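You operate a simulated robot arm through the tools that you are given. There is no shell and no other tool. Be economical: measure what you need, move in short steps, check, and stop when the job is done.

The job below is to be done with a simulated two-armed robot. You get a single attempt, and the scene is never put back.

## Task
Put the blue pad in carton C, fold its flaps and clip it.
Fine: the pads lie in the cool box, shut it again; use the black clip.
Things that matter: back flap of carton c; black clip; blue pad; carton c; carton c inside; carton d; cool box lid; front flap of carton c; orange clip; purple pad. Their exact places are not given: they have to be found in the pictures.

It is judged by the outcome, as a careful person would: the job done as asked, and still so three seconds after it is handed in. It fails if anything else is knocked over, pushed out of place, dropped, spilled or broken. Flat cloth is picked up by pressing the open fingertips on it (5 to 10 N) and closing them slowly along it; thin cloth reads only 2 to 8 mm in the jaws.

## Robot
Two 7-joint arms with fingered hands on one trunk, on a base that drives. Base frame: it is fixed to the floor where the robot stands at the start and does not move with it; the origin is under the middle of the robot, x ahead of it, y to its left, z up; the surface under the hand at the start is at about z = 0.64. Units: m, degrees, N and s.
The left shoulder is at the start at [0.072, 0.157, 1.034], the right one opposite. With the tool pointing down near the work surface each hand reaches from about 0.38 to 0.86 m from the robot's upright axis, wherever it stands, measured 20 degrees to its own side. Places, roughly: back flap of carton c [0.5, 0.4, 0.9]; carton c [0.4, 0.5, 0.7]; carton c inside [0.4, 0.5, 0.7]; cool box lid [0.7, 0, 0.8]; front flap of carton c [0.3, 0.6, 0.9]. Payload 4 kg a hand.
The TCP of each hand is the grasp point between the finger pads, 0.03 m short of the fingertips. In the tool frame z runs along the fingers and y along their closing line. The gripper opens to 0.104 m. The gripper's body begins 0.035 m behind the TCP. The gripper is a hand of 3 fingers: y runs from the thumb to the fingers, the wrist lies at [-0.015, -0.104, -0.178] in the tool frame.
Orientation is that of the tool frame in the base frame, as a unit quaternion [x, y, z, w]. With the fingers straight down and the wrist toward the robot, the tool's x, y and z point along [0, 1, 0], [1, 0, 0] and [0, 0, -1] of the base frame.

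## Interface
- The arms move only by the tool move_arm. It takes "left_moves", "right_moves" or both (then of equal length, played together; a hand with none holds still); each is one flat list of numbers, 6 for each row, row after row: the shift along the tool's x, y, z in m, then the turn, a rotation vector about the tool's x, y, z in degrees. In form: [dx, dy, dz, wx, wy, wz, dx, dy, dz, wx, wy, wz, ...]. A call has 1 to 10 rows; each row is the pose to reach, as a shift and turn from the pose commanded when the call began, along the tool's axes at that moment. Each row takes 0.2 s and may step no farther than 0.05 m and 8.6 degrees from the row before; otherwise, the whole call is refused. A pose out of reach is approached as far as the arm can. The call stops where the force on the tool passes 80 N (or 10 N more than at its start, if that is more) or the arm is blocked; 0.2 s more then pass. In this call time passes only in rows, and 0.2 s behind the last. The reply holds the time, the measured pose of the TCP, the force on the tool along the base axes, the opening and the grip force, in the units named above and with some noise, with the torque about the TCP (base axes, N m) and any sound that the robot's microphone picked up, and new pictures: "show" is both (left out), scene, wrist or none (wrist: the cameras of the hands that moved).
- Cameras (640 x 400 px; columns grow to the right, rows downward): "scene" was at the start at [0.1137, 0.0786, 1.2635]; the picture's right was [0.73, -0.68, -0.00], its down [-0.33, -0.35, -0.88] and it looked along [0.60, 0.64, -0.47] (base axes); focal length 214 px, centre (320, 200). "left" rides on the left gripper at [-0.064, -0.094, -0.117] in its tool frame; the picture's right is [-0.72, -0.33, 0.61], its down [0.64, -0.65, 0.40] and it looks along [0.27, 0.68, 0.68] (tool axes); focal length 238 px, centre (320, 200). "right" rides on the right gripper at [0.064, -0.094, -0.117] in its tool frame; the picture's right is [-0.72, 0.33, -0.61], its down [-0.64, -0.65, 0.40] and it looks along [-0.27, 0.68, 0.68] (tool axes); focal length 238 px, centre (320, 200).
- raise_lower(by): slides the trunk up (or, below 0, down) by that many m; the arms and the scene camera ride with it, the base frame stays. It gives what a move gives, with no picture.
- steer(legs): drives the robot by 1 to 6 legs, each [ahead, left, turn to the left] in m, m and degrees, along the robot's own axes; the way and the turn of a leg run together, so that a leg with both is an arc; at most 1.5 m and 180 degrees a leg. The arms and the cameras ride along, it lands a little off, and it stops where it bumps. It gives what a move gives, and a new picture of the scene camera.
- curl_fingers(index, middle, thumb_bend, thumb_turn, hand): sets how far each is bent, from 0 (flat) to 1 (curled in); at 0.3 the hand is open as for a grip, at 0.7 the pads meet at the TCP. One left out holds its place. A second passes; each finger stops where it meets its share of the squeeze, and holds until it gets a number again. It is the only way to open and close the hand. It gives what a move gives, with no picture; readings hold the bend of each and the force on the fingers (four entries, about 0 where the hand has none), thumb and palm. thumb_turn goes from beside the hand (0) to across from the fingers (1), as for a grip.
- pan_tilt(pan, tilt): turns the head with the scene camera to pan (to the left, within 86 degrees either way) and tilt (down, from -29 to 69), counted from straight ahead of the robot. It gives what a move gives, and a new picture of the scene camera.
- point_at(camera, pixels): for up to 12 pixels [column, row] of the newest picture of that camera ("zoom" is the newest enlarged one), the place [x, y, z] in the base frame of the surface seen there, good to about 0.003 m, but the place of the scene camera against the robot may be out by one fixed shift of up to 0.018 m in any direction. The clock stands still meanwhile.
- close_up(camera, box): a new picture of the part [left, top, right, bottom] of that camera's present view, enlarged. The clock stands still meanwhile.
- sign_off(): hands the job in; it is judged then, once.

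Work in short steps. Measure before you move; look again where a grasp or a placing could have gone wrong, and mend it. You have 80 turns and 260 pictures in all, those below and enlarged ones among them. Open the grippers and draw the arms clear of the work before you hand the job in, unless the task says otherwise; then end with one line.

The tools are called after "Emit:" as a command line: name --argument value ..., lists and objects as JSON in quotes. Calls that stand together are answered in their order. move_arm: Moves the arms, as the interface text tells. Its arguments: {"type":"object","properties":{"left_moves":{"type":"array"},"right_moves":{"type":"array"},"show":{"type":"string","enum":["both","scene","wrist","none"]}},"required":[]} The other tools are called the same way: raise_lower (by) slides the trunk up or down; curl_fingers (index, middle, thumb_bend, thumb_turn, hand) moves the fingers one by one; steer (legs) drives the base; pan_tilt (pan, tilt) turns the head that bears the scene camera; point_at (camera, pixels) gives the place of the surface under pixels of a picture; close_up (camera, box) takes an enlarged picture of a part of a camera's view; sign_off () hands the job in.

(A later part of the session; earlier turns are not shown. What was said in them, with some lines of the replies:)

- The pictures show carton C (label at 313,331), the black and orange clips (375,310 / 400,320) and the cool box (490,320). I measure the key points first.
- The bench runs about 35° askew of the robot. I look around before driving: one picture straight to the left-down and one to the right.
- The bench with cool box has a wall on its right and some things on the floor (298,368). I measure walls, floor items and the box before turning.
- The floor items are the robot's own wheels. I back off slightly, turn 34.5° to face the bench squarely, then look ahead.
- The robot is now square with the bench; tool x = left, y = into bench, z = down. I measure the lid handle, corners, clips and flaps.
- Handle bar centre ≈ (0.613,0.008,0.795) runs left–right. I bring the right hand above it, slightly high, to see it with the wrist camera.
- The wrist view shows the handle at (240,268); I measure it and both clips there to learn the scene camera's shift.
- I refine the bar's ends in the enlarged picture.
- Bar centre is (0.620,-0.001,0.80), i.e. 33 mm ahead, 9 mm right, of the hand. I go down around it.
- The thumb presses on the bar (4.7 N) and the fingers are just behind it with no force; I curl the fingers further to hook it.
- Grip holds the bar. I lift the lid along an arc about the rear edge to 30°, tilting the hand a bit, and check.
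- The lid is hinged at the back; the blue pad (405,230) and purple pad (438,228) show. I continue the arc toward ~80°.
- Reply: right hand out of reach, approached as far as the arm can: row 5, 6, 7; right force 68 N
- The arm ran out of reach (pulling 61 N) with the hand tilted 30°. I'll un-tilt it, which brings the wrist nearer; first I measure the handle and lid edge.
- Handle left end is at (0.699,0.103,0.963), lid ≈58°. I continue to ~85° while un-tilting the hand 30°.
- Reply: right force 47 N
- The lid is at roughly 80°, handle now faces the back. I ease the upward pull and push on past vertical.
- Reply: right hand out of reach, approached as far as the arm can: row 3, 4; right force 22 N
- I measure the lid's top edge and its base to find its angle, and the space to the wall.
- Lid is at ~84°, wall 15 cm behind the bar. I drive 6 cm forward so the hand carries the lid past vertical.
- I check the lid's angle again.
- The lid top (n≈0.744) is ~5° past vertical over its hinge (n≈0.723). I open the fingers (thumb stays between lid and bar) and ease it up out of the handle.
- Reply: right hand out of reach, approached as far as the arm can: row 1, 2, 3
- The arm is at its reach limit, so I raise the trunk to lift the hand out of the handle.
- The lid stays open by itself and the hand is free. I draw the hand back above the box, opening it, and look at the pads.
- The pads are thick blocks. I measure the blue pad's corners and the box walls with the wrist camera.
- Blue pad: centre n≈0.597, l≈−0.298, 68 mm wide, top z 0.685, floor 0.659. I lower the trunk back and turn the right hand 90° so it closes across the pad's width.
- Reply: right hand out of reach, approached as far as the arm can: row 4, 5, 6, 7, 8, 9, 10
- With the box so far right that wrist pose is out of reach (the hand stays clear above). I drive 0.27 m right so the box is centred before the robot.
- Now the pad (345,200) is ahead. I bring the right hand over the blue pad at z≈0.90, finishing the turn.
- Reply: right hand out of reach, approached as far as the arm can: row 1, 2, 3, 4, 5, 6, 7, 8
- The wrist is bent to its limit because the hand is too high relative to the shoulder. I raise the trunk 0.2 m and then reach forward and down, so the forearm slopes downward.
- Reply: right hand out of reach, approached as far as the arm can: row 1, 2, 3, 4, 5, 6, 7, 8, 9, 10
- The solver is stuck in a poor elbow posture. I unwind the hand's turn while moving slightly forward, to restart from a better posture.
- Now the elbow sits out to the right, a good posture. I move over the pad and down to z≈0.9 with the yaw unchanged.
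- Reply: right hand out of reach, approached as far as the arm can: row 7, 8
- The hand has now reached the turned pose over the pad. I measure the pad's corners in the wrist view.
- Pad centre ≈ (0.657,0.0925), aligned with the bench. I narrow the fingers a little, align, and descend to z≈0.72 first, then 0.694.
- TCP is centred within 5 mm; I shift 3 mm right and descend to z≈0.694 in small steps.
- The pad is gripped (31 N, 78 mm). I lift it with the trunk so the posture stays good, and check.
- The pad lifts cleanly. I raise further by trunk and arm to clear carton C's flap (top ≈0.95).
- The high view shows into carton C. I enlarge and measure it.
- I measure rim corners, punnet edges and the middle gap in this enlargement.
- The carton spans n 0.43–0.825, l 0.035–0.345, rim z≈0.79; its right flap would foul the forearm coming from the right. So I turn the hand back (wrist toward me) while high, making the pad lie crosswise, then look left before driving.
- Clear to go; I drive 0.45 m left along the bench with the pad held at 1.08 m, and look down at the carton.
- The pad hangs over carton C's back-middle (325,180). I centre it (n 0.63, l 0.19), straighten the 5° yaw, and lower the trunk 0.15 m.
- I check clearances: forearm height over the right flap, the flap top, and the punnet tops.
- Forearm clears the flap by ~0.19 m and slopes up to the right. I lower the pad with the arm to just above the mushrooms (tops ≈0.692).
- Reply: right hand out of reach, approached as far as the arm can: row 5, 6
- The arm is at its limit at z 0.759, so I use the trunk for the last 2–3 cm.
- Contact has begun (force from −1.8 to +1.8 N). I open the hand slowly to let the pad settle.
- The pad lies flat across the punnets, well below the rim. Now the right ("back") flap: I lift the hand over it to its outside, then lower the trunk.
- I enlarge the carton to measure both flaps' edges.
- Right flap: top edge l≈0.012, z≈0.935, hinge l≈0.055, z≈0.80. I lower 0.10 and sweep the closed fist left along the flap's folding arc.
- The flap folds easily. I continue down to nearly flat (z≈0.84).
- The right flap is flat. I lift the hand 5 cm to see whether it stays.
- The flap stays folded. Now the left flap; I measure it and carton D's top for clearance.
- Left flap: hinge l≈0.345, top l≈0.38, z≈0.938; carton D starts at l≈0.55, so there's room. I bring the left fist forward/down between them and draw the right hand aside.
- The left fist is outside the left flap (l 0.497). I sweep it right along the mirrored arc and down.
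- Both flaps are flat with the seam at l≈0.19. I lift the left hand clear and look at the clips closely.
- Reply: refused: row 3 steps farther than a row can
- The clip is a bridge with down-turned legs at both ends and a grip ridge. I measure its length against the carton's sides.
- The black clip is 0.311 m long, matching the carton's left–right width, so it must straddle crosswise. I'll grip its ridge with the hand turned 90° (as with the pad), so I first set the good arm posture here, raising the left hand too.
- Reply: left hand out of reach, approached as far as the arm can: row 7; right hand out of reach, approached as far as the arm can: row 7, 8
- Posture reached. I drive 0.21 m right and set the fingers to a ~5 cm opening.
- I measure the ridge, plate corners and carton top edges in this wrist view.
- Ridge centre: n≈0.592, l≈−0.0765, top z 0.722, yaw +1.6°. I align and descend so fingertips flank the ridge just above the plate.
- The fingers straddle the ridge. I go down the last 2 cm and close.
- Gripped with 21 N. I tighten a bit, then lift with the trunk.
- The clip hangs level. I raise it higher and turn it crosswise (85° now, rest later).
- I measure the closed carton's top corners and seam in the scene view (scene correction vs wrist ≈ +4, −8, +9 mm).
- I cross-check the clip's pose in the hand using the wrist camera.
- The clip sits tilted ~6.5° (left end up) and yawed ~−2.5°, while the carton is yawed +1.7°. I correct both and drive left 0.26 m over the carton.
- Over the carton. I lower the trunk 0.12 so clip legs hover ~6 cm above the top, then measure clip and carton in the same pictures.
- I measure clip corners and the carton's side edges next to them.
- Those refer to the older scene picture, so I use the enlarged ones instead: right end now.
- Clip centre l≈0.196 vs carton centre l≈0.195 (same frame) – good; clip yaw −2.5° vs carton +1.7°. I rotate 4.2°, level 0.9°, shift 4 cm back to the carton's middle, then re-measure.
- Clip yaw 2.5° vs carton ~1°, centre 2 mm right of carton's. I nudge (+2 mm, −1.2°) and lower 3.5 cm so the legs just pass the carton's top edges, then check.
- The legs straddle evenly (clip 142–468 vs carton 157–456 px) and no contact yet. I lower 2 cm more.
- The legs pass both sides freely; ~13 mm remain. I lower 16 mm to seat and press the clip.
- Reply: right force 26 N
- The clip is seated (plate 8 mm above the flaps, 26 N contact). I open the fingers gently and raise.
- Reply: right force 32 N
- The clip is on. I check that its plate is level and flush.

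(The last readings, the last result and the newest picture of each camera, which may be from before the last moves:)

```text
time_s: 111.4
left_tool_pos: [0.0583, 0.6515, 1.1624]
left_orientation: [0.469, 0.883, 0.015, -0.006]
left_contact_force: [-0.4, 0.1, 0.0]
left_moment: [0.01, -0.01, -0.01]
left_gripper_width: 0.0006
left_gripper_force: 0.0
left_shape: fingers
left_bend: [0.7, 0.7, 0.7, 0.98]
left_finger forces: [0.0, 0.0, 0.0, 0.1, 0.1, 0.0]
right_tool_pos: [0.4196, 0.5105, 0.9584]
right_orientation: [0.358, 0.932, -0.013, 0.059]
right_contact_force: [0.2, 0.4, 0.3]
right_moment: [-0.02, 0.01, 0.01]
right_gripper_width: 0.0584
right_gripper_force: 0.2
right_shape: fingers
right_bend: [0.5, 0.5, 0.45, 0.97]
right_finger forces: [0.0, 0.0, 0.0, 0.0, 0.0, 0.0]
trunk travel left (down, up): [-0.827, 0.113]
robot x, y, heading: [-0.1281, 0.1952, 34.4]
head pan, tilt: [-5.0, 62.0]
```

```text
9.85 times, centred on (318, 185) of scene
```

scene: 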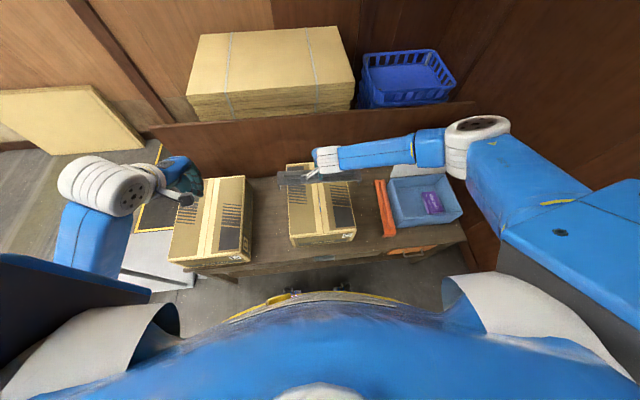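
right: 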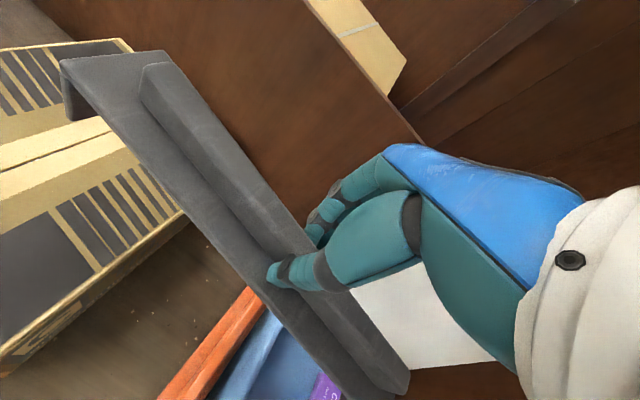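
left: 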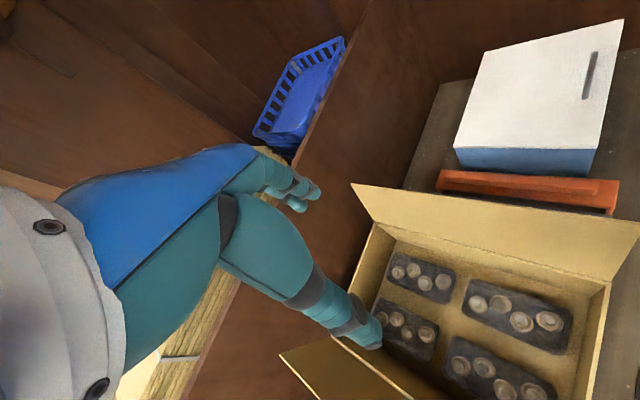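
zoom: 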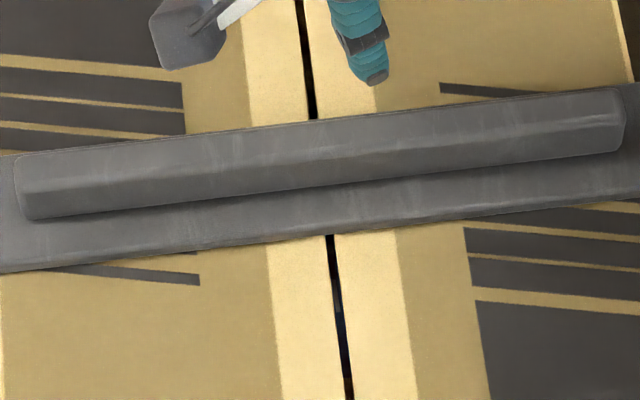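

The plate lies flush (9 mm) all along. Clip done. Now the lid: I straighten and raise the right hand, then drive 0.28 m right toward the cool box.

Emit:
move_arm --right_moves '[0, 0, -0.04, 0, 1.2, 2.2, 0, 0, -0.08, 0, 2.4, 4.5, 0, 0, -0.12, 0, 3.6, 6.7, 0, 0, -0.16, 0, 5, 9, 0, 0, -0.2, 0, 6.2, 11.2, 0, 0, -0.24, 0, 7.4, 13.5]' --show "none"

Emit:
steer --legs '[[0, -0.28, 0]]'

Emit:
raise_lower --by -0.1

Emit:
pan_tilt --pan -15 --tilt 45

Emit:
curl_fingers --hand "right" --index 0.35 --middle 0.35 --thumb_bend 0.35

```text
time_s: 112.8
left_tool_pos: [0.0567, 0.6525, 1.1615]
left_orientation: [0.469, 0.883, 0.016, -0.004]
left_contact_force: [-0.9, 0.5, -0.7]
left_moment: [0.04, -0.04, -0.02]
left_gripper_width: 0.0008
left_gripper_force: 0.1
left_shape: fingers
left_bend: [0.7, 0.7, 0.7, 0.98]
left_finger forces: [0.1, 0.0, 0.0, 0.1, 0.0, 0.0]
right_tool_pos: [0.3919, 0.5293, 1.1998]
right_orientation: [0.464, 0.886, 0.016, 0.0]
right_contact_force: [-0.2, -0.5, -0.3]
right_moment: [0.03, 0.0, 0.0]
right_gripper_width: 0.0584
right_gripper_force: 0.1
right_shape: fingers
right_bend: [0.5, 0.5, 0.45, 0.97]
right_finger forces: [0.1, 0.0, 0.0, 0.0, 0.1, 0.1]
trunk travel left (down, up): [-0.827, 0.113]
robot x, y, heading: [-0.1278, 0.1929, 34.2]
head pan, tilt: [-5.0, 62.0]
```

```text
time_s: 114.8
left_tool_pos: [0.2092, 0.4297, 1.1602]
left_orientation: [0.469, 0.883, 0.014, -0.002]
left_contact_force: [0.0, 0.4, -0.1]
left_moment: [-0.01, -0.01, -0.02]
left_gripper_width: 0.0009
left_gripper_force: 0.0
left_shape: fingers
left_bend: [0.7, 0.7, 0.7, 0.98]
left_finger forces: [0.1, 0.1, 0.0, 0.0, 0.0, 0.0]
right_tool_pos: [0.545, 0.3071, 1.1998]
right_orientation: [0.465, 0.885, 0.015, 0.004]
right_contact_force: [-0.5, 0.1, -0.2]
right_moment: [-0.02, -0.01, -0.01]
right_gripper_width: 0.0585
right_gripper_force: 0.1
right_shape: fingers
right_bend: [0.5, 0.5, 0.45, 0.97]
right_finger forces: [0.1, 0.0, 0.0, 0.1, 0.0, 0.0]
trunk travel left (down, up): [-0.827, 0.113]
robot x, y, heading: [0.0289, -0.0362, 34.4]
head pan, tilt: [-5.0, 62.0]
```

scene: 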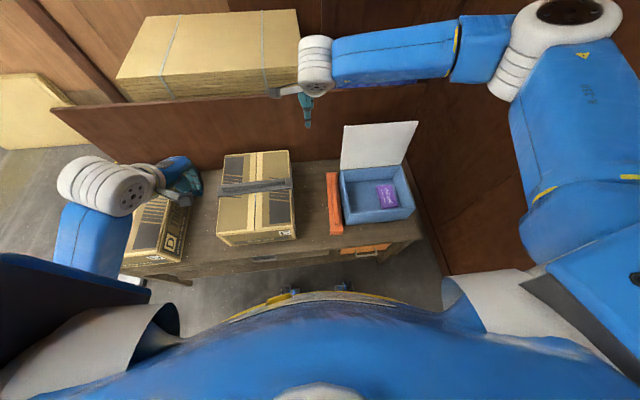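

```text
time_s: 116.1
left_tool_pos: [0.2163, 0.4189, 1.0639]
left_orientation: [0.468, 0.883, 0.018, -0.007]
left_contact_force: [0.3, 0.7, 0.5]
left_moment: [0.03, 0.03, -0.02]
left_gripper_width: 0.0006
left_gripper_force: 0.1
left_shape: fingers
left_bend: [0.7, 0.7, 0.7, 0.98]
left_finger forces: [0.1, 0.0, 0.0, 0.1, 0.0, 0.1]
right_tool_pos: [0.552, 0.2938, 1.1003]
right_orientation: [0.465, 0.885, 0.018, 0.0]
right_contact_force: [0.2, 0.5, -0.4]
right_moment: [0.01, 0.01, -0.01]
right_gripper_width: 0.0584
right_gripper_force: 0.1
right_shape: fingers
right_bend: [0.5, 0.5, 0.45, 0.97]
right_finger forces: [0.0, 0.0, 0.0, 0.0, 0.0, 0.0]
trunk travel left (down, up): [-0.727, 0.213]
robot x, y, heading: [0.0264, -0.0363, 34.1]
head pan, tilt: [-5.0, 62.0]
```

```text
time_s: 116.9
left_tool_pos: [0.2134, 0.4216, 1.0621]
left_orientation: [0.468, 0.884, 0.017, -0.006]
left_contact_force: [0.3, 0.1, -0.2]
left_moment: [0.0, 0.01, -0.01]
left_gripper_width: 0.0009
left_gripper_force: 0.0
left_shape: fingers
left_bend: [0.7, 0.7, 0.7, 0.98]
left_finger forces: [0.0, 0.0, 0.0, 0.0, 0.0, 0.0]
right_tool_pos: [0.549, 0.2965, 1.0999]
right_orientation: [0.464, 0.885, 0.019, 0.0]
right_contact_force: [0.5, -0.3, 0.1]
right_moment: [0.04, 0.02, 0.02]
right_gripper_width: 0.0583
right_gripper_force: 0.0
right_shape: fingers
right_bend: [0.5, 0.5, 0.45, 0.97]
right_finger forces: [0.0, 0.0, 0.1, 0.0, 0.1, 0.1]
trunk travel left (down, up): [-0.727, 0.213]
robot x, y, heading: [0.0257, -0.0373, 34.4]
head pan, tilt: [-15.0, 45.0]
```

scene: 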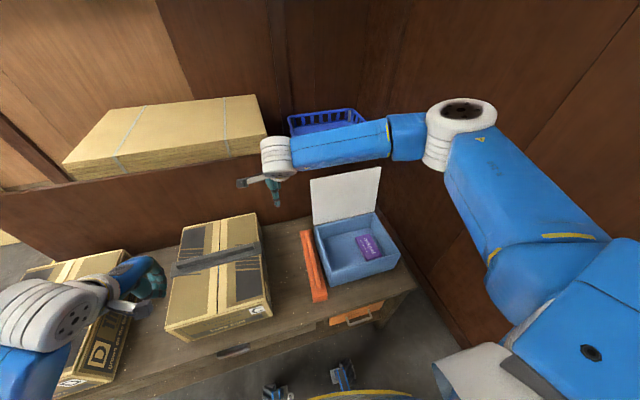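

```text
time_s: 117.9
left_tool_pos: [0.2129, 0.4222, 1.0634]
left_orientation: [0.469, 0.883, 0.016, -0.006]
left_contact_force: [-0.1, -1.0, 0.4]
left_moment: [-0.01, 0.02, -0.01]
left_gripper_width: 0.0008
left_gripper_force: 0.0
left_shape: fingers
left_bend: [0.7, 0.7, 0.7, 0.98]
left_finger forces: [0.1, 0.0, 0.1, 0.0, 0.0, 0.0]
right_tool_pos: [0.5483, 0.2987, 1.1005]
right_orientation: [0.465, 0.885, 0.017, 0.002]
right_contact_force: [-0.6, 0.1, -0.3]
right_moment: [-0.04, -0.01, -0.02]
right_gripper_width: 0.0902
right_gripper_force: 0.0
right_shape: fingers
right_bend: [0.35, 0.35, 0.35, 0.97]
right_finger forces: [0.1, 0.0, 0.0, 0.0, 0.1, 0.0]
trunk travel left (down, up): [-0.727, 0.213]
robot x, y, heading: [0.0253, -0.0357, 34.2]
head pan, tilt: [-15.0, 45.0]
5 turns are left
```

Five turns remain. The lid stands open at n≈0.74; I bring the open right hand over it left of the handle, straddle its top edge and pull it just past vertical; I also open the left hand.

Emit:
move_arm --right_moves '[-0.041, 0.025, 0, 0, 0, 0, -0.082, 0.05, 0, 0, 0, 0, -0.123, 0.075, 0, 0, 0, 0, -0.164, 0.1, 0, 0, 0, 0, -0.206, 0.122, 0, 0, 0, 0, -0.206, 0.126, 0.045, 0, 0, 0, -0.206, 0.126, 0.09, 0, 0, 0, -0.206, 0.126, 0.12, 0, 0, 0]' --show "both"

Emit:
curl_fingers --hand "left" --index 0.3 --middle 0.3 --thumb_bend 0.3

Emit:
move_arm --right_moves '[0, -0.03, 0, 0, 0, 0, 0, -0.055, 0, 0, 0, 0, 0, -0.08, -0.003, 0, 0, 0]' --show "both"

Emit:
point_at --camera "scene" --pixels '[[345, 180], [320, 185], [365, 175], [318, 220], [365, 212]]'

```text
time_s: 119.7
left_tool_pos: [0.2131, 0.4224, 1.0635]
left_orientation: [0.469, 0.883, 0.015, -0.005]
left_contact_force: [0.4, -0.5, -0.2]
left_moment: [0.02, -0.03, -0.01]
left_gripper_width: 0.0009
left_gripper_force: 0.0
left_shape: fingers
left_bend: [0.7, 0.7, 0.7, 0.98]
left_finger forces: [0.0, 0.0, 0.0, 0.1, 0.0, 0.1]
right_tool_pos: [0.7714, 0.2047, 0.9808]
right_orientation: [0.464, 0.886, 0.017, 0.0]
right_contact_force: [0.3, -1.0, 1.2]
right_moment: [-0.01, 0.02, 0.03]
right_gripper_width: 0.0903
right_gripper_force: 0.0
right_shape: fingers
right_bend: [0.35, 0.35, 0.35, 0.97]
right_finger forces: [0.0, 0.1, 0.1, 0.0, 0.0, 0.1]
trunk travel left (down, up): [-0.727, 0.213]
robot x, y, heading: [0.0274, -0.0346, 34.2]
head pan, tilt: [-15.0, 45.0]
```

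scene: 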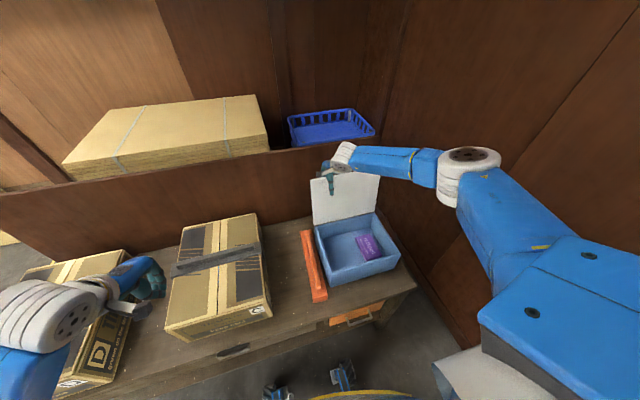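
right: 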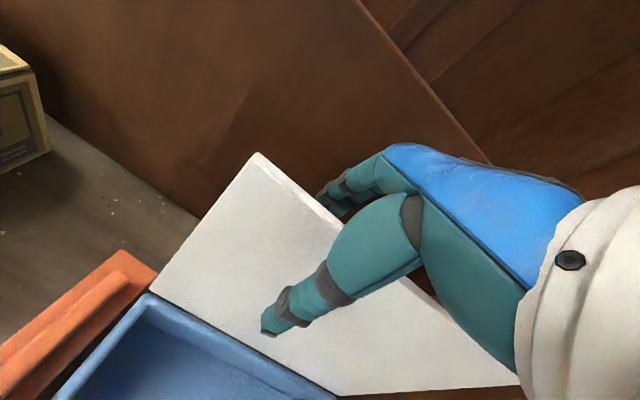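

```text
time_s: 120.7
left_tool_pos: [0.2137, 0.4228, 1.0632]
left_orientation: [0.468, 0.883, 0.016, -0.005]
left_contact_force: [0.3, 0.4, 0.6]
left_moment: [0.01, -0.01, 0.05]
left_gripper_width: 0.1028
left_gripper_force: 0.0
left_shape: fingers
left_bend: [0.3, 0.3, 0.3, 0.98]
left_finger forces: [0.0, 0.0, 0.0, 0.1, 0.1, 0.1]
right_tool_pos: [0.7696, 0.2036, 0.9818]
right_orientation: [0.465, 0.885, 0.017, 0.002]
right_contact_force: [0.6, 0.3, 0.6]
right_moment: [-0.01, -0.03, 0.0]
right_gripper_width: 0.09
right_gripper_force: 0.1
right_shape: fingers
right_bend: [0.35, 0.35, 0.35, 0.97]
right_finger forces: [0.0, 0.0, 0.0, 0.0, 0.1, 0.0]
trunk travel left (down, up): [-0.727, 0.213]
robot x, y, heading: [0.0248, -0.0336, 34.3]
head pan, tilt: [-15.0, 45.0]
```

```text
time_s: 121.5
left_tool_pos: [0.2132, 0.4215, 1.0636]
left_orientation: [0.469, 0.883, 0.016, -0.006]
left_contact_force: [0.1, 0.1, 0.1]
left_moment: [0.02, 0.0, -0.04]
left_gripper_width: 0.1025
left_gripper_force: 0.0
left_shape: fingers
left_bend: [0.3, 0.3, 0.3, 0.98]
left_finger forces: [0.0, 0.0, 0.1, 0.0, 0.1, 0.0]
right_tool_pos: [0.7038, 0.1574, 0.9819]
right_orientation: [0.465, 0.885, 0.017, 0.001]
right_contact_force: [1.1, 0.6, 0.0]
right_moment: [-0.02, 0.0, -0.01]
right_gripper_width: 0.091
right_gripper_force: 0.8
right_shape: fingers
right_bend: [0.35, 0.35, 0.35, 0.97]
right_finger forces: [1.1, 0.0, 0.0, 0.0, 0.0, 0.0]
trunk travel left (down, up): [-0.727, 0.213]
robot x, y, heading: [0.0242, -0.0413, 34.4]
head pan, tilt: [-15.0, 45.0]
```

scene: 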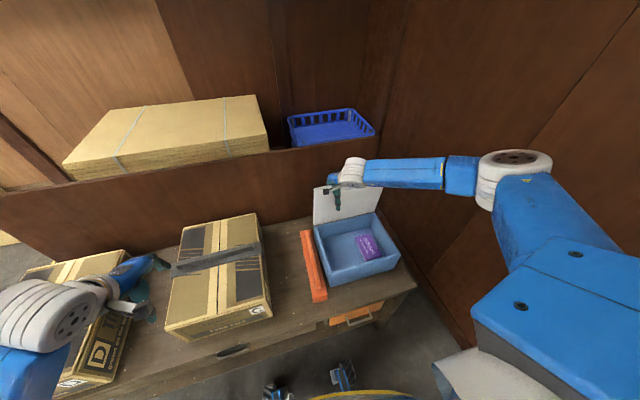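
right: 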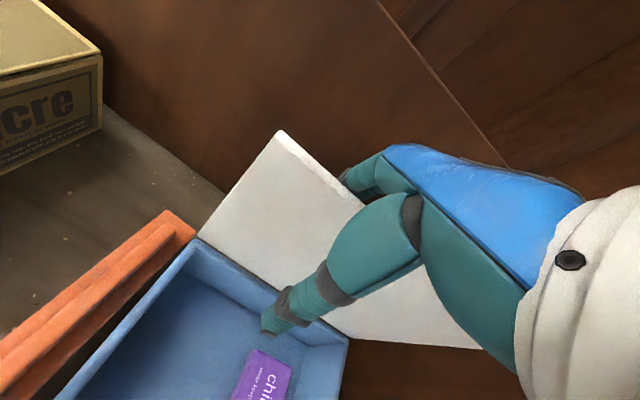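

```text
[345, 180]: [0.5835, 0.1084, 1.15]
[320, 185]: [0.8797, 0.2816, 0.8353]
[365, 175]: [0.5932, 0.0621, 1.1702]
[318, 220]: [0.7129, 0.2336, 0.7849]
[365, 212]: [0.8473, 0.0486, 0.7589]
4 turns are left
```

The lid follows the fingers near vertical. I guide it down along its arc with the thumb in front of it, tilting the hand forward.

Emit:
move_arm --right_moves '[0, -0.028, 0.016, -4, 0, 0, 0, -0.048, 0.026, -8, 0, 0, 0, -0.067, 0.039, -13, 0, 0, 0, -0.085, 0.0515, -18, 0, 0, 0, -0.102, 0.066, -23, 0, 0, 0, -0.117, 0.082, -28, 0, 0, 0, -0.13, 0.0996, -32, 0, 0, 0, -0.141, 0.118, -35, 0, 0, 0, -0.153, 0.142, -35, 0, 0]' --show "both"

Emit:
close_up --camera "scene" --box '[260, 150, 440, 310]'

```text
time_s: 123.5
left_tool_pos: [0.1992, 0.428, 1.064]
left_orientation: [0.468, 0.883, 0.018, 0.001]
left_contact_force: [-0.1, 0.6, -0.6]
left_moment: [-0.01, -0.02, 0.01]
left_gripper_width: 0.1026
left_gripper_force: 0.1
left_shape: fingers
left_bend: [0.3, 0.3, 0.3, 0.98]
left_finger forces: [0.0, 0.0, 0.0, 0.0, 0.0, 0.0]
right_tool_pos: [0.6153, 0.0363, 0.847]
right_orientation: [0.42, 0.849, 0.3, 0.114]
right_contact_force: [-44.6, 31.9, 14.6]
right_moment: [-1.12, -2.22, 1.19]
right_gripper_width: 0.0932
right_gripper_force: 28.9
right_shape: fingers
right_bend: [0.33, 0.32, 0.35, 0.98]
right_finger forces: [49.4, 7.6, 0.0, 0.0, 0.0, 0.1]
right hand out of reach, approached as far as the arm can: row 3, 4, 5, 6, 7, 8, 9
trunk travel left (down, up): [-0.727, 0.213]
robot x, y, heading: [0.0255, -0.0359, 34.2]
head pan, tilt: [-15.0, 45.0]
```

scene: 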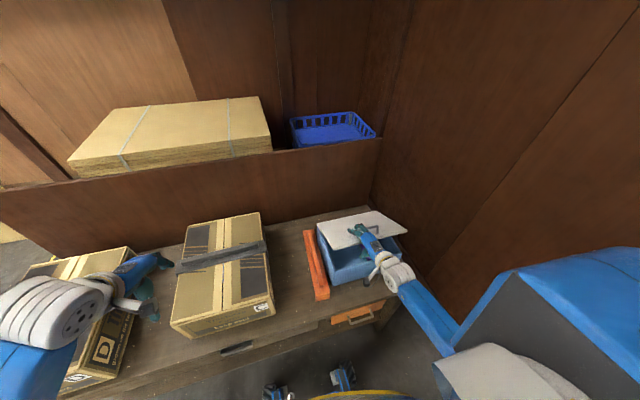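
right: 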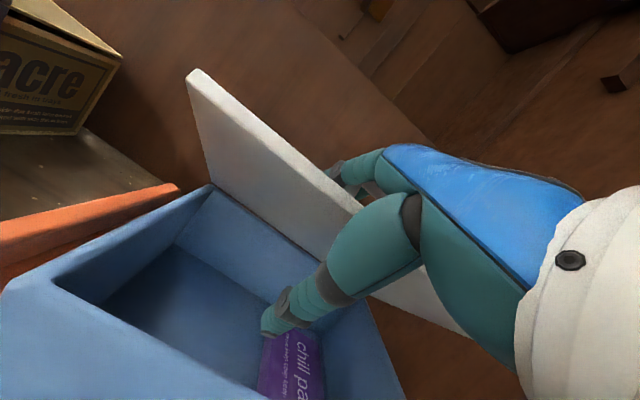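

```text
2.50 times, centred on (350, 230) of scene
3 turns are left
```

zoom: 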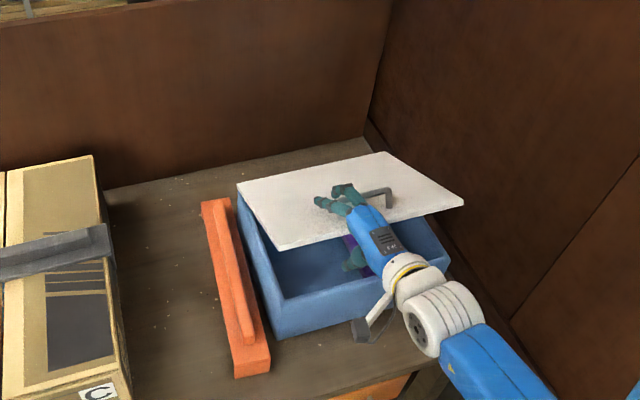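

The lid rests ~20° open on the thumb, with the index against the handle's left post (50 N). I slide the hand 5 cm left off the post, back out by driving 10 cm backward so the lid settles, then raise and look.

Emit:
move_arm --right_moves '[0.025, 0, 0, 0, 0, 0, 0.05, 0, 0, 0, 0, 0]' --show "none"

Emit:
steer --legs '[[-0.1, 0, 0]]'

Emit:
raise_lower --by 0.1

Emit:
pan_tilt --pan -15 --tilt 50

Emit:
close_up --camera "scene" --box '[260, 120, 440, 280]'

Emit:
point_at --camera "zoom" --pixels '[[250, 200], [290, 260], [380, 170], [450, 215], [330, 190], [300, 300]]'

```text
time_s: 124.1
left_tool_pos: [0.2046, 0.4217, 1.0632]
left_orientation: [0.468, 0.883, 0.017, -0.002]
left_contact_force: [-0.3, 0.1, 0.1]
left_moment: [0.01, -0.03, -0.01]
left_gripper_width: 0.1029
left_gripper_force: 0.2
left_shape: fingers
left_bend: [0.3, 0.3, 0.3, 0.98]
left_finger forces: [0.0, 0.1, 0.0, 0.1, 0.0, 0.1]
right_tool_pos: [0.6138, 0.0413, 0.8477]
right_orientation: [0.422, 0.85, 0.298, 0.101]
right_contact_force: [-34.1, 9.2, 15.2]
right_moment: [-0.16, -1.69, 0.63]
right_gripper_width: 0.0905
right_gripper_force: 19.1
right_shape: fingers
right_bend: [0.35, 0.33, 0.35, 0.98]
right_finger forces: [33.5, 5.3, 0.0, 0.1, 0.0, 0.0]
right hand out of reach, approached as far as the arm can: row 1, 2
trunk travel left (down, up): [-0.727, 0.213]
robot x, y, heading: [0.0285, -0.0401, 34.1]
head pan, tilt: [-15.0, 45.0]
```

```text
time_s: 125.2
left_tool_pos: [0.1319, 0.3722, 1.0599]
left_orientation: [0.467, 0.884, 0.013, -0.006]
left_contact_force: [0.1, 0.8, 0.2]
left_moment: [-0.01, 0.01, 0.05]
left_gripper_width: 0.1028
left_gripper_force: 0.0
left_shape: fingers
left_bend: [0.3, 0.3, 0.3, 0.98]
left_finger forces: [0.1, 0.0, 0.1, 0.0, 0.0, 0.0]
right_tool_pos: [0.5411, -0.0091, 0.8411]
right_orientation: [0.423, 0.851, 0.295, 0.099]
right_contact_force: [0.6, 0.0, -0.5]
right_moment: [-0.03, 0.05, 0.01]
right_gripper_width: 0.0909
right_gripper_force: 0.2
right_shape: fingers
right_bend: [0.35, 0.35, 0.35, 0.98]
right_finger forces: [0.1, 0.0, 0.0, 0.0, 0.0, 0.0]
trunk travel left (down, up): [-0.727, 0.213]
robot x, y, heading: [-0.0563, -0.0914, 34.2]
head pan, tilt: [-15.0, 45.0]
```

scene: 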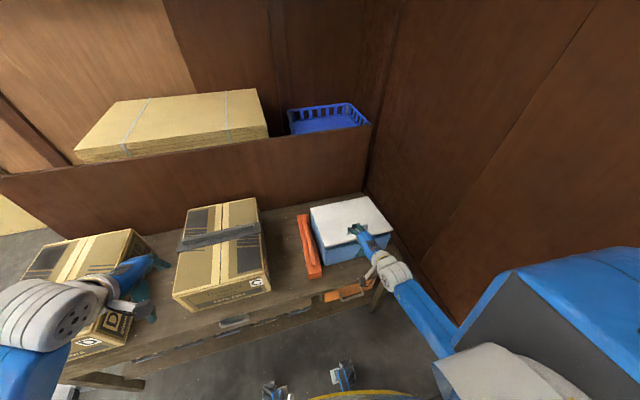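

```text
time_s: 126.6
left_tool_pos: [0.1288, 0.3671, 1.1626]
left_orientation: [0.467, 0.884, 0.016, -0.006]
left_contact_force: [-0.2, 0.0, -0.5]
left_moment: [-0.01, -0.01, -0.02]
left_gripper_width: 0.1031
left_gripper_force: 0.0
left_shape: fingers
left_bend: [0.3, 0.3, 0.3, 0.98]
left_finger forces: [0.0, 0.0, 0.0, 0.0, 0.0, 0.1]
right_tool_pos: [0.5381, -0.0134, 0.945]
right_orientation: [0.423, 0.85, 0.298, 0.099]
right_contact_force: [-0.4, 0.9, 0.8]
right_moment: [-0.01, 0.02, 0.02]
right_gripper_width: 0.0907
right_gripper_force: 0.1
right_shape: fingers
right_bend: [0.35, 0.35, 0.35, 0.98]
right_finger forces: [0.0, 0.0, 0.0, 0.0, 0.1, 0.1]
trunk travel left (down, up): [-0.827, 0.113]
robot x, y, heading: [-0.0572, -0.0879, 34.4]
head pan, tilt: [-15.0, 45.0]
```

```text
time_s: 127.2
left_tool_pos: [0.1271, 0.3659, 1.1627]
left_orientation: [0.467, 0.884, 0.016, -0.005]
left_contact_force: [-0.6, 0.1, 0.1]
left_moment: [0.01, -0.02, 0.03]
left_gripper_width: 0.1028
left_gripper_force: 0.0
left_shape: fingers
left_bend: [0.3, 0.3, 0.3, 0.98]
left_finger forces: [0.0, 0.0, 0.1, 0.1, 0.0, 0.0]
right_tool_pos: [0.5386, -0.0137, 0.9443]
right_orientation: [0.423, 0.85, 0.299, 0.099]
right_contact_force: [0.0, 0.3, 0.0]
right_moment: [-0.03, -0.02, 0.0]
right_gripper_width: 0.091
right_gripper_force: 0.1
right_shape: fingers
right_bend: [0.35, 0.35, 0.35, 0.98]
right_finger forces: [0.1, 0.0, 0.0, 0.1, 0.0, 0.0]
trunk travel left (down, up): [-0.827, 0.113]
robot x, y, heading: [-0.0563, -0.0927, 34.3]
head pan, tilt: [-15.0, 50.0]
```

scene: 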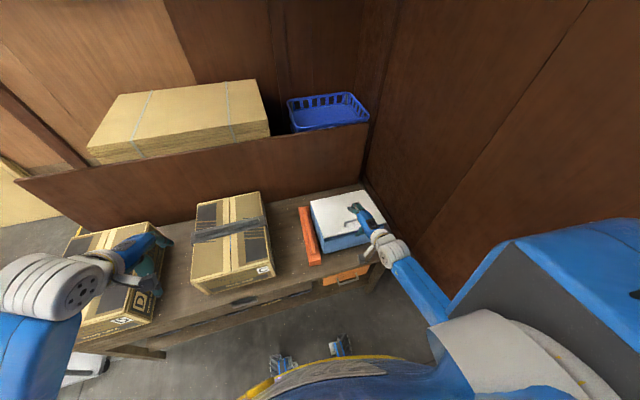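

```text
2.50 times, centred on (350, 200) of scene
```

zoom: 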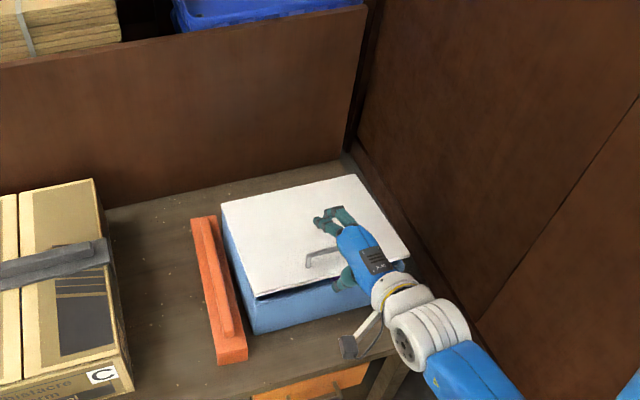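

```text
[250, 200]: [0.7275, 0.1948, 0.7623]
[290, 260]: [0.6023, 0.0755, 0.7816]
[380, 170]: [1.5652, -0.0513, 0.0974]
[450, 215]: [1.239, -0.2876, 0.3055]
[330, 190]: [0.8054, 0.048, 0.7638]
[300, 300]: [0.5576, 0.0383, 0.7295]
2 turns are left
```

The lid's front is still ~2 cm up (stiff hinge). I close the fist, move over the lid left of the handle, press it down ~by trunk to the closed height, then raise, back off and open the hand.

Emit:
curl_fingers --hand "right" --index 0.7 --middle 0.7 --thumb_bend 0.7

Emit:
steer --legs '[[0.085, 0.058, 0]]'

Emit:
raise_lower --by -0.145

Emit:
raise_lower --by -0.012

Emit:
raise_lower --by 0.2

Emit:
steer --legs '[[-0.14, 0, 0]]'

Emit:
curl_fingers --hand "right" --index 0.3 --middle 0.3 --thumb_bend 0.3

Emit:
close_up --camera "scene" --box '[220, 100, 420, 260]'

Emit:
point_at --camera "scene" --pixels '[[325, 215], [330, 230], [345, 200], [322, 200]]'

```text
time_s: 128.2
left_tool_pos: [0.128, 0.3665, 1.1642]
left_orientation: [0.467, 0.884, 0.017, -0.005]
left_contact_force: [-0.4, -0.3, -0.1]
left_moment: [0.0, -0.02, 0.02]
left_gripper_width: 0.1028
left_gripper_force: 0.0
left_shape: fingers
left_bend: [0.3, 0.3, 0.3, 0.98]
left_finger forces: [0.0, 0.0, 0.0, 0.1, 0.0, 0.0]
right_tool_pos: [0.5386, -0.0131, 0.9443]
right_orientation: [0.422, 0.85, 0.299, 0.099]
right_contact_force: [-0.9, 0.3, 0.0]
right_moment: [0.03, 0.0, 0.01]
right_gripper_width: 0.0017
right_gripper_force: 0.0
right_shape: fingers
right_bend: [0.7, 0.7, 0.7, 0.98]
right_finger forces: [0.1, 0.1, 0.0, 0.0, 0.0, 0.1]
trunk travel left (down, up): [-0.827, 0.113]
robot x, y, heading: [-0.0558, -0.0956, 34.2]
head pan, tilt: [-15.0, 50.0]
```

```text
time_s: 129.4
left_tool_pos: [0.1714, 0.4424, 1.1697]
left_orientation: [0.467, 0.884, 0.023, -0.01]
left_contact_force: [0.0, -1.0, 0.2]
left_moment: [0.0, 0.0, -0.01]
left_gripper_width: 0.1029
left_gripper_force: 0.1
left_shape: fingers
left_bend: [0.3, 0.3, 0.3, 0.98]
left_finger forces: [0.0, 0.1, 0.0, 0.1, 0.0, 0.0]
right_tool_pos: [0.5818, 0.0654, 0.9444]
right_orientation: [0.424, 0.848, 0.303, 0.095]
right_contact_force: [-0.2, -0.5, -0.2]
right_moment: [0.05, 0.04, 0.03]
right_gripper_width: 0.0013
right_gripper_force: 0.0
right_shape: fingers
right_bend: [0.7, 0.7, 0.7, 0.98]
right_finger forces: [0.1, 0.0, 0.0, 0.1, 0.0, 0.0]
trunk travel left (down, up): [-0.827, 0.113]
robot x, y, heading: [-0.0162, 0.0025, 34.6]
head pan, tilt: [-15.0, 50.0]
```

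scene: 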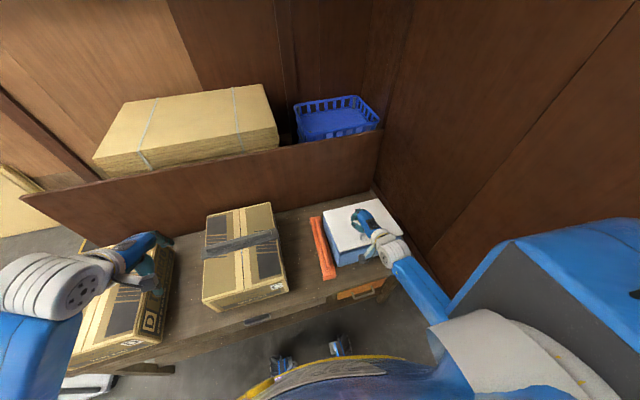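

```text
time_s: 131.1
left_tool_pos: [0.1684, 0.4553, 1.0203]
left_orientation: [0.468, 0.883, 0.018, -0.007]
left_contact_force: [-0.1, 0.5, -0.1]
left_moment: [0.01, -0.01, 0.0]
left_gripper_width: 0.1028
left_gripper_force: 0.0
left_shape: fingers
left_bend: [0.3, 0.3, 0.3, 0.98]
left_finger forces: [0.1, 0.0, 0.0, 0.0, 0.0, 0.0]
right_tool_pos: [0.5783, 0.0743, 0.7997]
right_orientation: [0.423, 0.85, 0.299, 0.098]
right_contact_force: [0.1, 0.2, 3.7]
right_moment: [0.11, 0.0, 0.02]
right_gripper_width: 0.0
right_gripper_force: 1.5
right_shape: fingers
right_bend: [0.7, 0.7, 0.72, 0.97]
right_finger forces: [0.0, 0.0, 0.1, 0.1, 3.7, 0.0]
trunk travel left (down, up): [-0.682, 0.258]
robot x, y, heading: [-0.0126, 0.0012, 34.5]
head pan, tilt: [-15.0, 50.0]
```

```text
time_s: 131.7
left_tool_pos: [0.1649, 0.4585, 1.0085]
left_orientation: [0.467, 0.884, 0.018, -0.004]
left_contact_force: [-0.2, 0.0, -0.7]
left_moment: [0.03, -0.02, -0.03]
left_gripper_width: 0.1029
left_gripper_force: 0.0
left_shape: fingers
left_bend: [0.3, 0.3, 0.3, 0.98]
left_finger forces: [0.0, 0.0, 0.0, 0.0, 0.0, 0.0]
right_tool_pos: [0.5757, 0.0789, 0.7916]
right_orientation: [0.421, 0.849, 0.302, 0.101]
right_contact_force: [-1.8, -2.1, 23.3]
right_moment: [0.28, -0.25, -0.02]
right_gripper_width: 0.0004
right_gripper_force: 12.6
right_shape: fingers
right_bend: [0.67, 0.69, 0.75, 0.98]
right_finger forces: [0.0, 8.7, 0.0, 0.0, 17.0, 0.0]
trunk travel left (down, up): [-0.67, 0.27]
robot x, y, heading: [-0.0137, 0.0018, 34.2]
head pan, tilt: [-15.0, 50.0]
```

```text
time_s: 133.9
left_tool_pos: [0.1678, 0.4599, 1.2081]
left_orientation: [0.467, 0.884, 0.017, -0.004]
left_contact_force: [0.3, -0.6, 0.5]
left_moment: [-0.03, -0.03, 0.0]
left_gripper_width: 0.1026
left_gripper_force: 0.1
left_shape: fingers
left_bend: [0.3, 0.3, 0.3, 0.98]
left_finger forces: [0.0, 0.0, 0.0, 0.1, 0.0, 0.0]
right_tool_pos: [0.5781, 0.0779, 0.9875]
right_orientation: [0.422, 0.85, 0.298, 0.099]
right_contact_force: [0.1, 0.3, 0.1]
right_moment: [-0.03, 0.0, -0.01]
right_gripper_width: 0.0009
right_gripper_force: 0.1
right_shape: fingers
right_bend: [0.7, 0.7, 0.7, 0.97]
right_finger forces: [0.1, 0.1, 0.0, 0.1, 0.1, 0.2]
trunk travel left (down, up): [-0.87, 0.07]
robot x, y, heading: [-0.0141, 0.0045, 34.5]
head pan, tilt: [-15.0, 50.0]
```

```text
time_s: 135.2
left_tool_pos: [0.0556, 0.3823, 1.2057]
left_orientation: [0.467, 0.884, 0.016, -0.006]
left_contact_force: [-0.4, -0.7, 0.2]
left_moment: [0.03, 0.02, 0.01]
left_gripper_width: 0.1029
left_gripper_force: 0.0
left_shape: fingers
left_bend: [0.3, 0.3, 0.3, 0.98]
left_finger forces: [0.0, 0.0, 0.0, 0.0, 0.0, 0.1]
right_tool_pos: [0.466, 0.0018, 0.9842]
right_orientation: [0.423, 0.851, 0.295, 0.099]
right_contact_force: [0.9, -0.4, -0.5]
right_moment: [-0.04, -0.01, 0.0]
right_gripper_width: 0.0008
right_gripper_force: 0.0
right_shape: fingers
right_bend: [0.7, 0.7, 0.7, 0.97]
right_finger forces: [0.0, 0.0, 0.0, 0.0, 0.1, 0.1]
trunk travel left (down, up): [-0.87, 0.07]
robot x, y, heading: [-0.1337, -0.0757, 34.3]
head pan, tilt: [-15.0, 50.0]
```

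scene: 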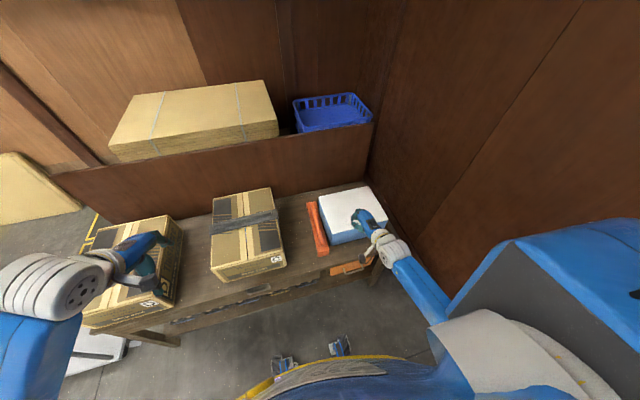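

```text
time_s: 136.2
left_tool_pos: [0.0496, 0.3779, 1.2085]
left_orientation: [0.467, 0.884, 0.019, -0.005]
left_contact_force: [-0.1, 1.3, 0.5]
left_moment: [-0.02, -0.02, 0.01]
left_gripper_width: 0.1027
left_gripper_force: 0.1
left_shape: fingers
left_bend: [0.3, 0.3, 0.3, 0.98]
left_finger forces: [0.0, 0.0, 0.0, 0.0, 0.1, 0.0]
right_tool_pos: [0.4591, -0.0001, 0.988]
right_orientation: [0.422, 0.851, 0.298, 0.099]
right_contact_force: [0.6, -0.1, 0.3]
right_moment: [0.03, -0.01, 0.0]
right_gripper_width: 0.1025
right_gripper_force: 0.0
right_shape: fingers
right_bend: [0.3, 0.3, 0.3, 0.97]
right_finger forces: [0.0, 0.0, 0.0, 0.1, 0.0, 0.1]
trunk travel left (down, up): [-0.87, 0.07]
robot x, y, heading: [-0.1316, -0.0757, 34.4]
head pan, tilt: [-15.0, 50.0]
```

```text
2.50 times, centred on (320, 180) of scene
```

zoom: 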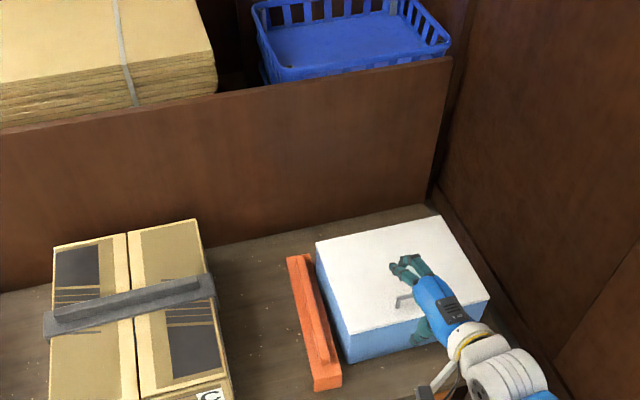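

```text
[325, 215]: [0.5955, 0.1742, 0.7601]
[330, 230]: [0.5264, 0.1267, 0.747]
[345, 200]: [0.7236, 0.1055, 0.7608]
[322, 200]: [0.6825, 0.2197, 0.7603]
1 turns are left
```

The lid is now flat (z≈0.760 front and back in the scene view), the clip is across carton C's flaps, and both hands are open and clear. I hand the job in.

Emit:
sign_off

```text
The job is handed in.
```

The blue pad is in carton C, both flaps are folded, the black clip is on across them, and the cool box is shut again with the purple pad inside. The job is handed in.
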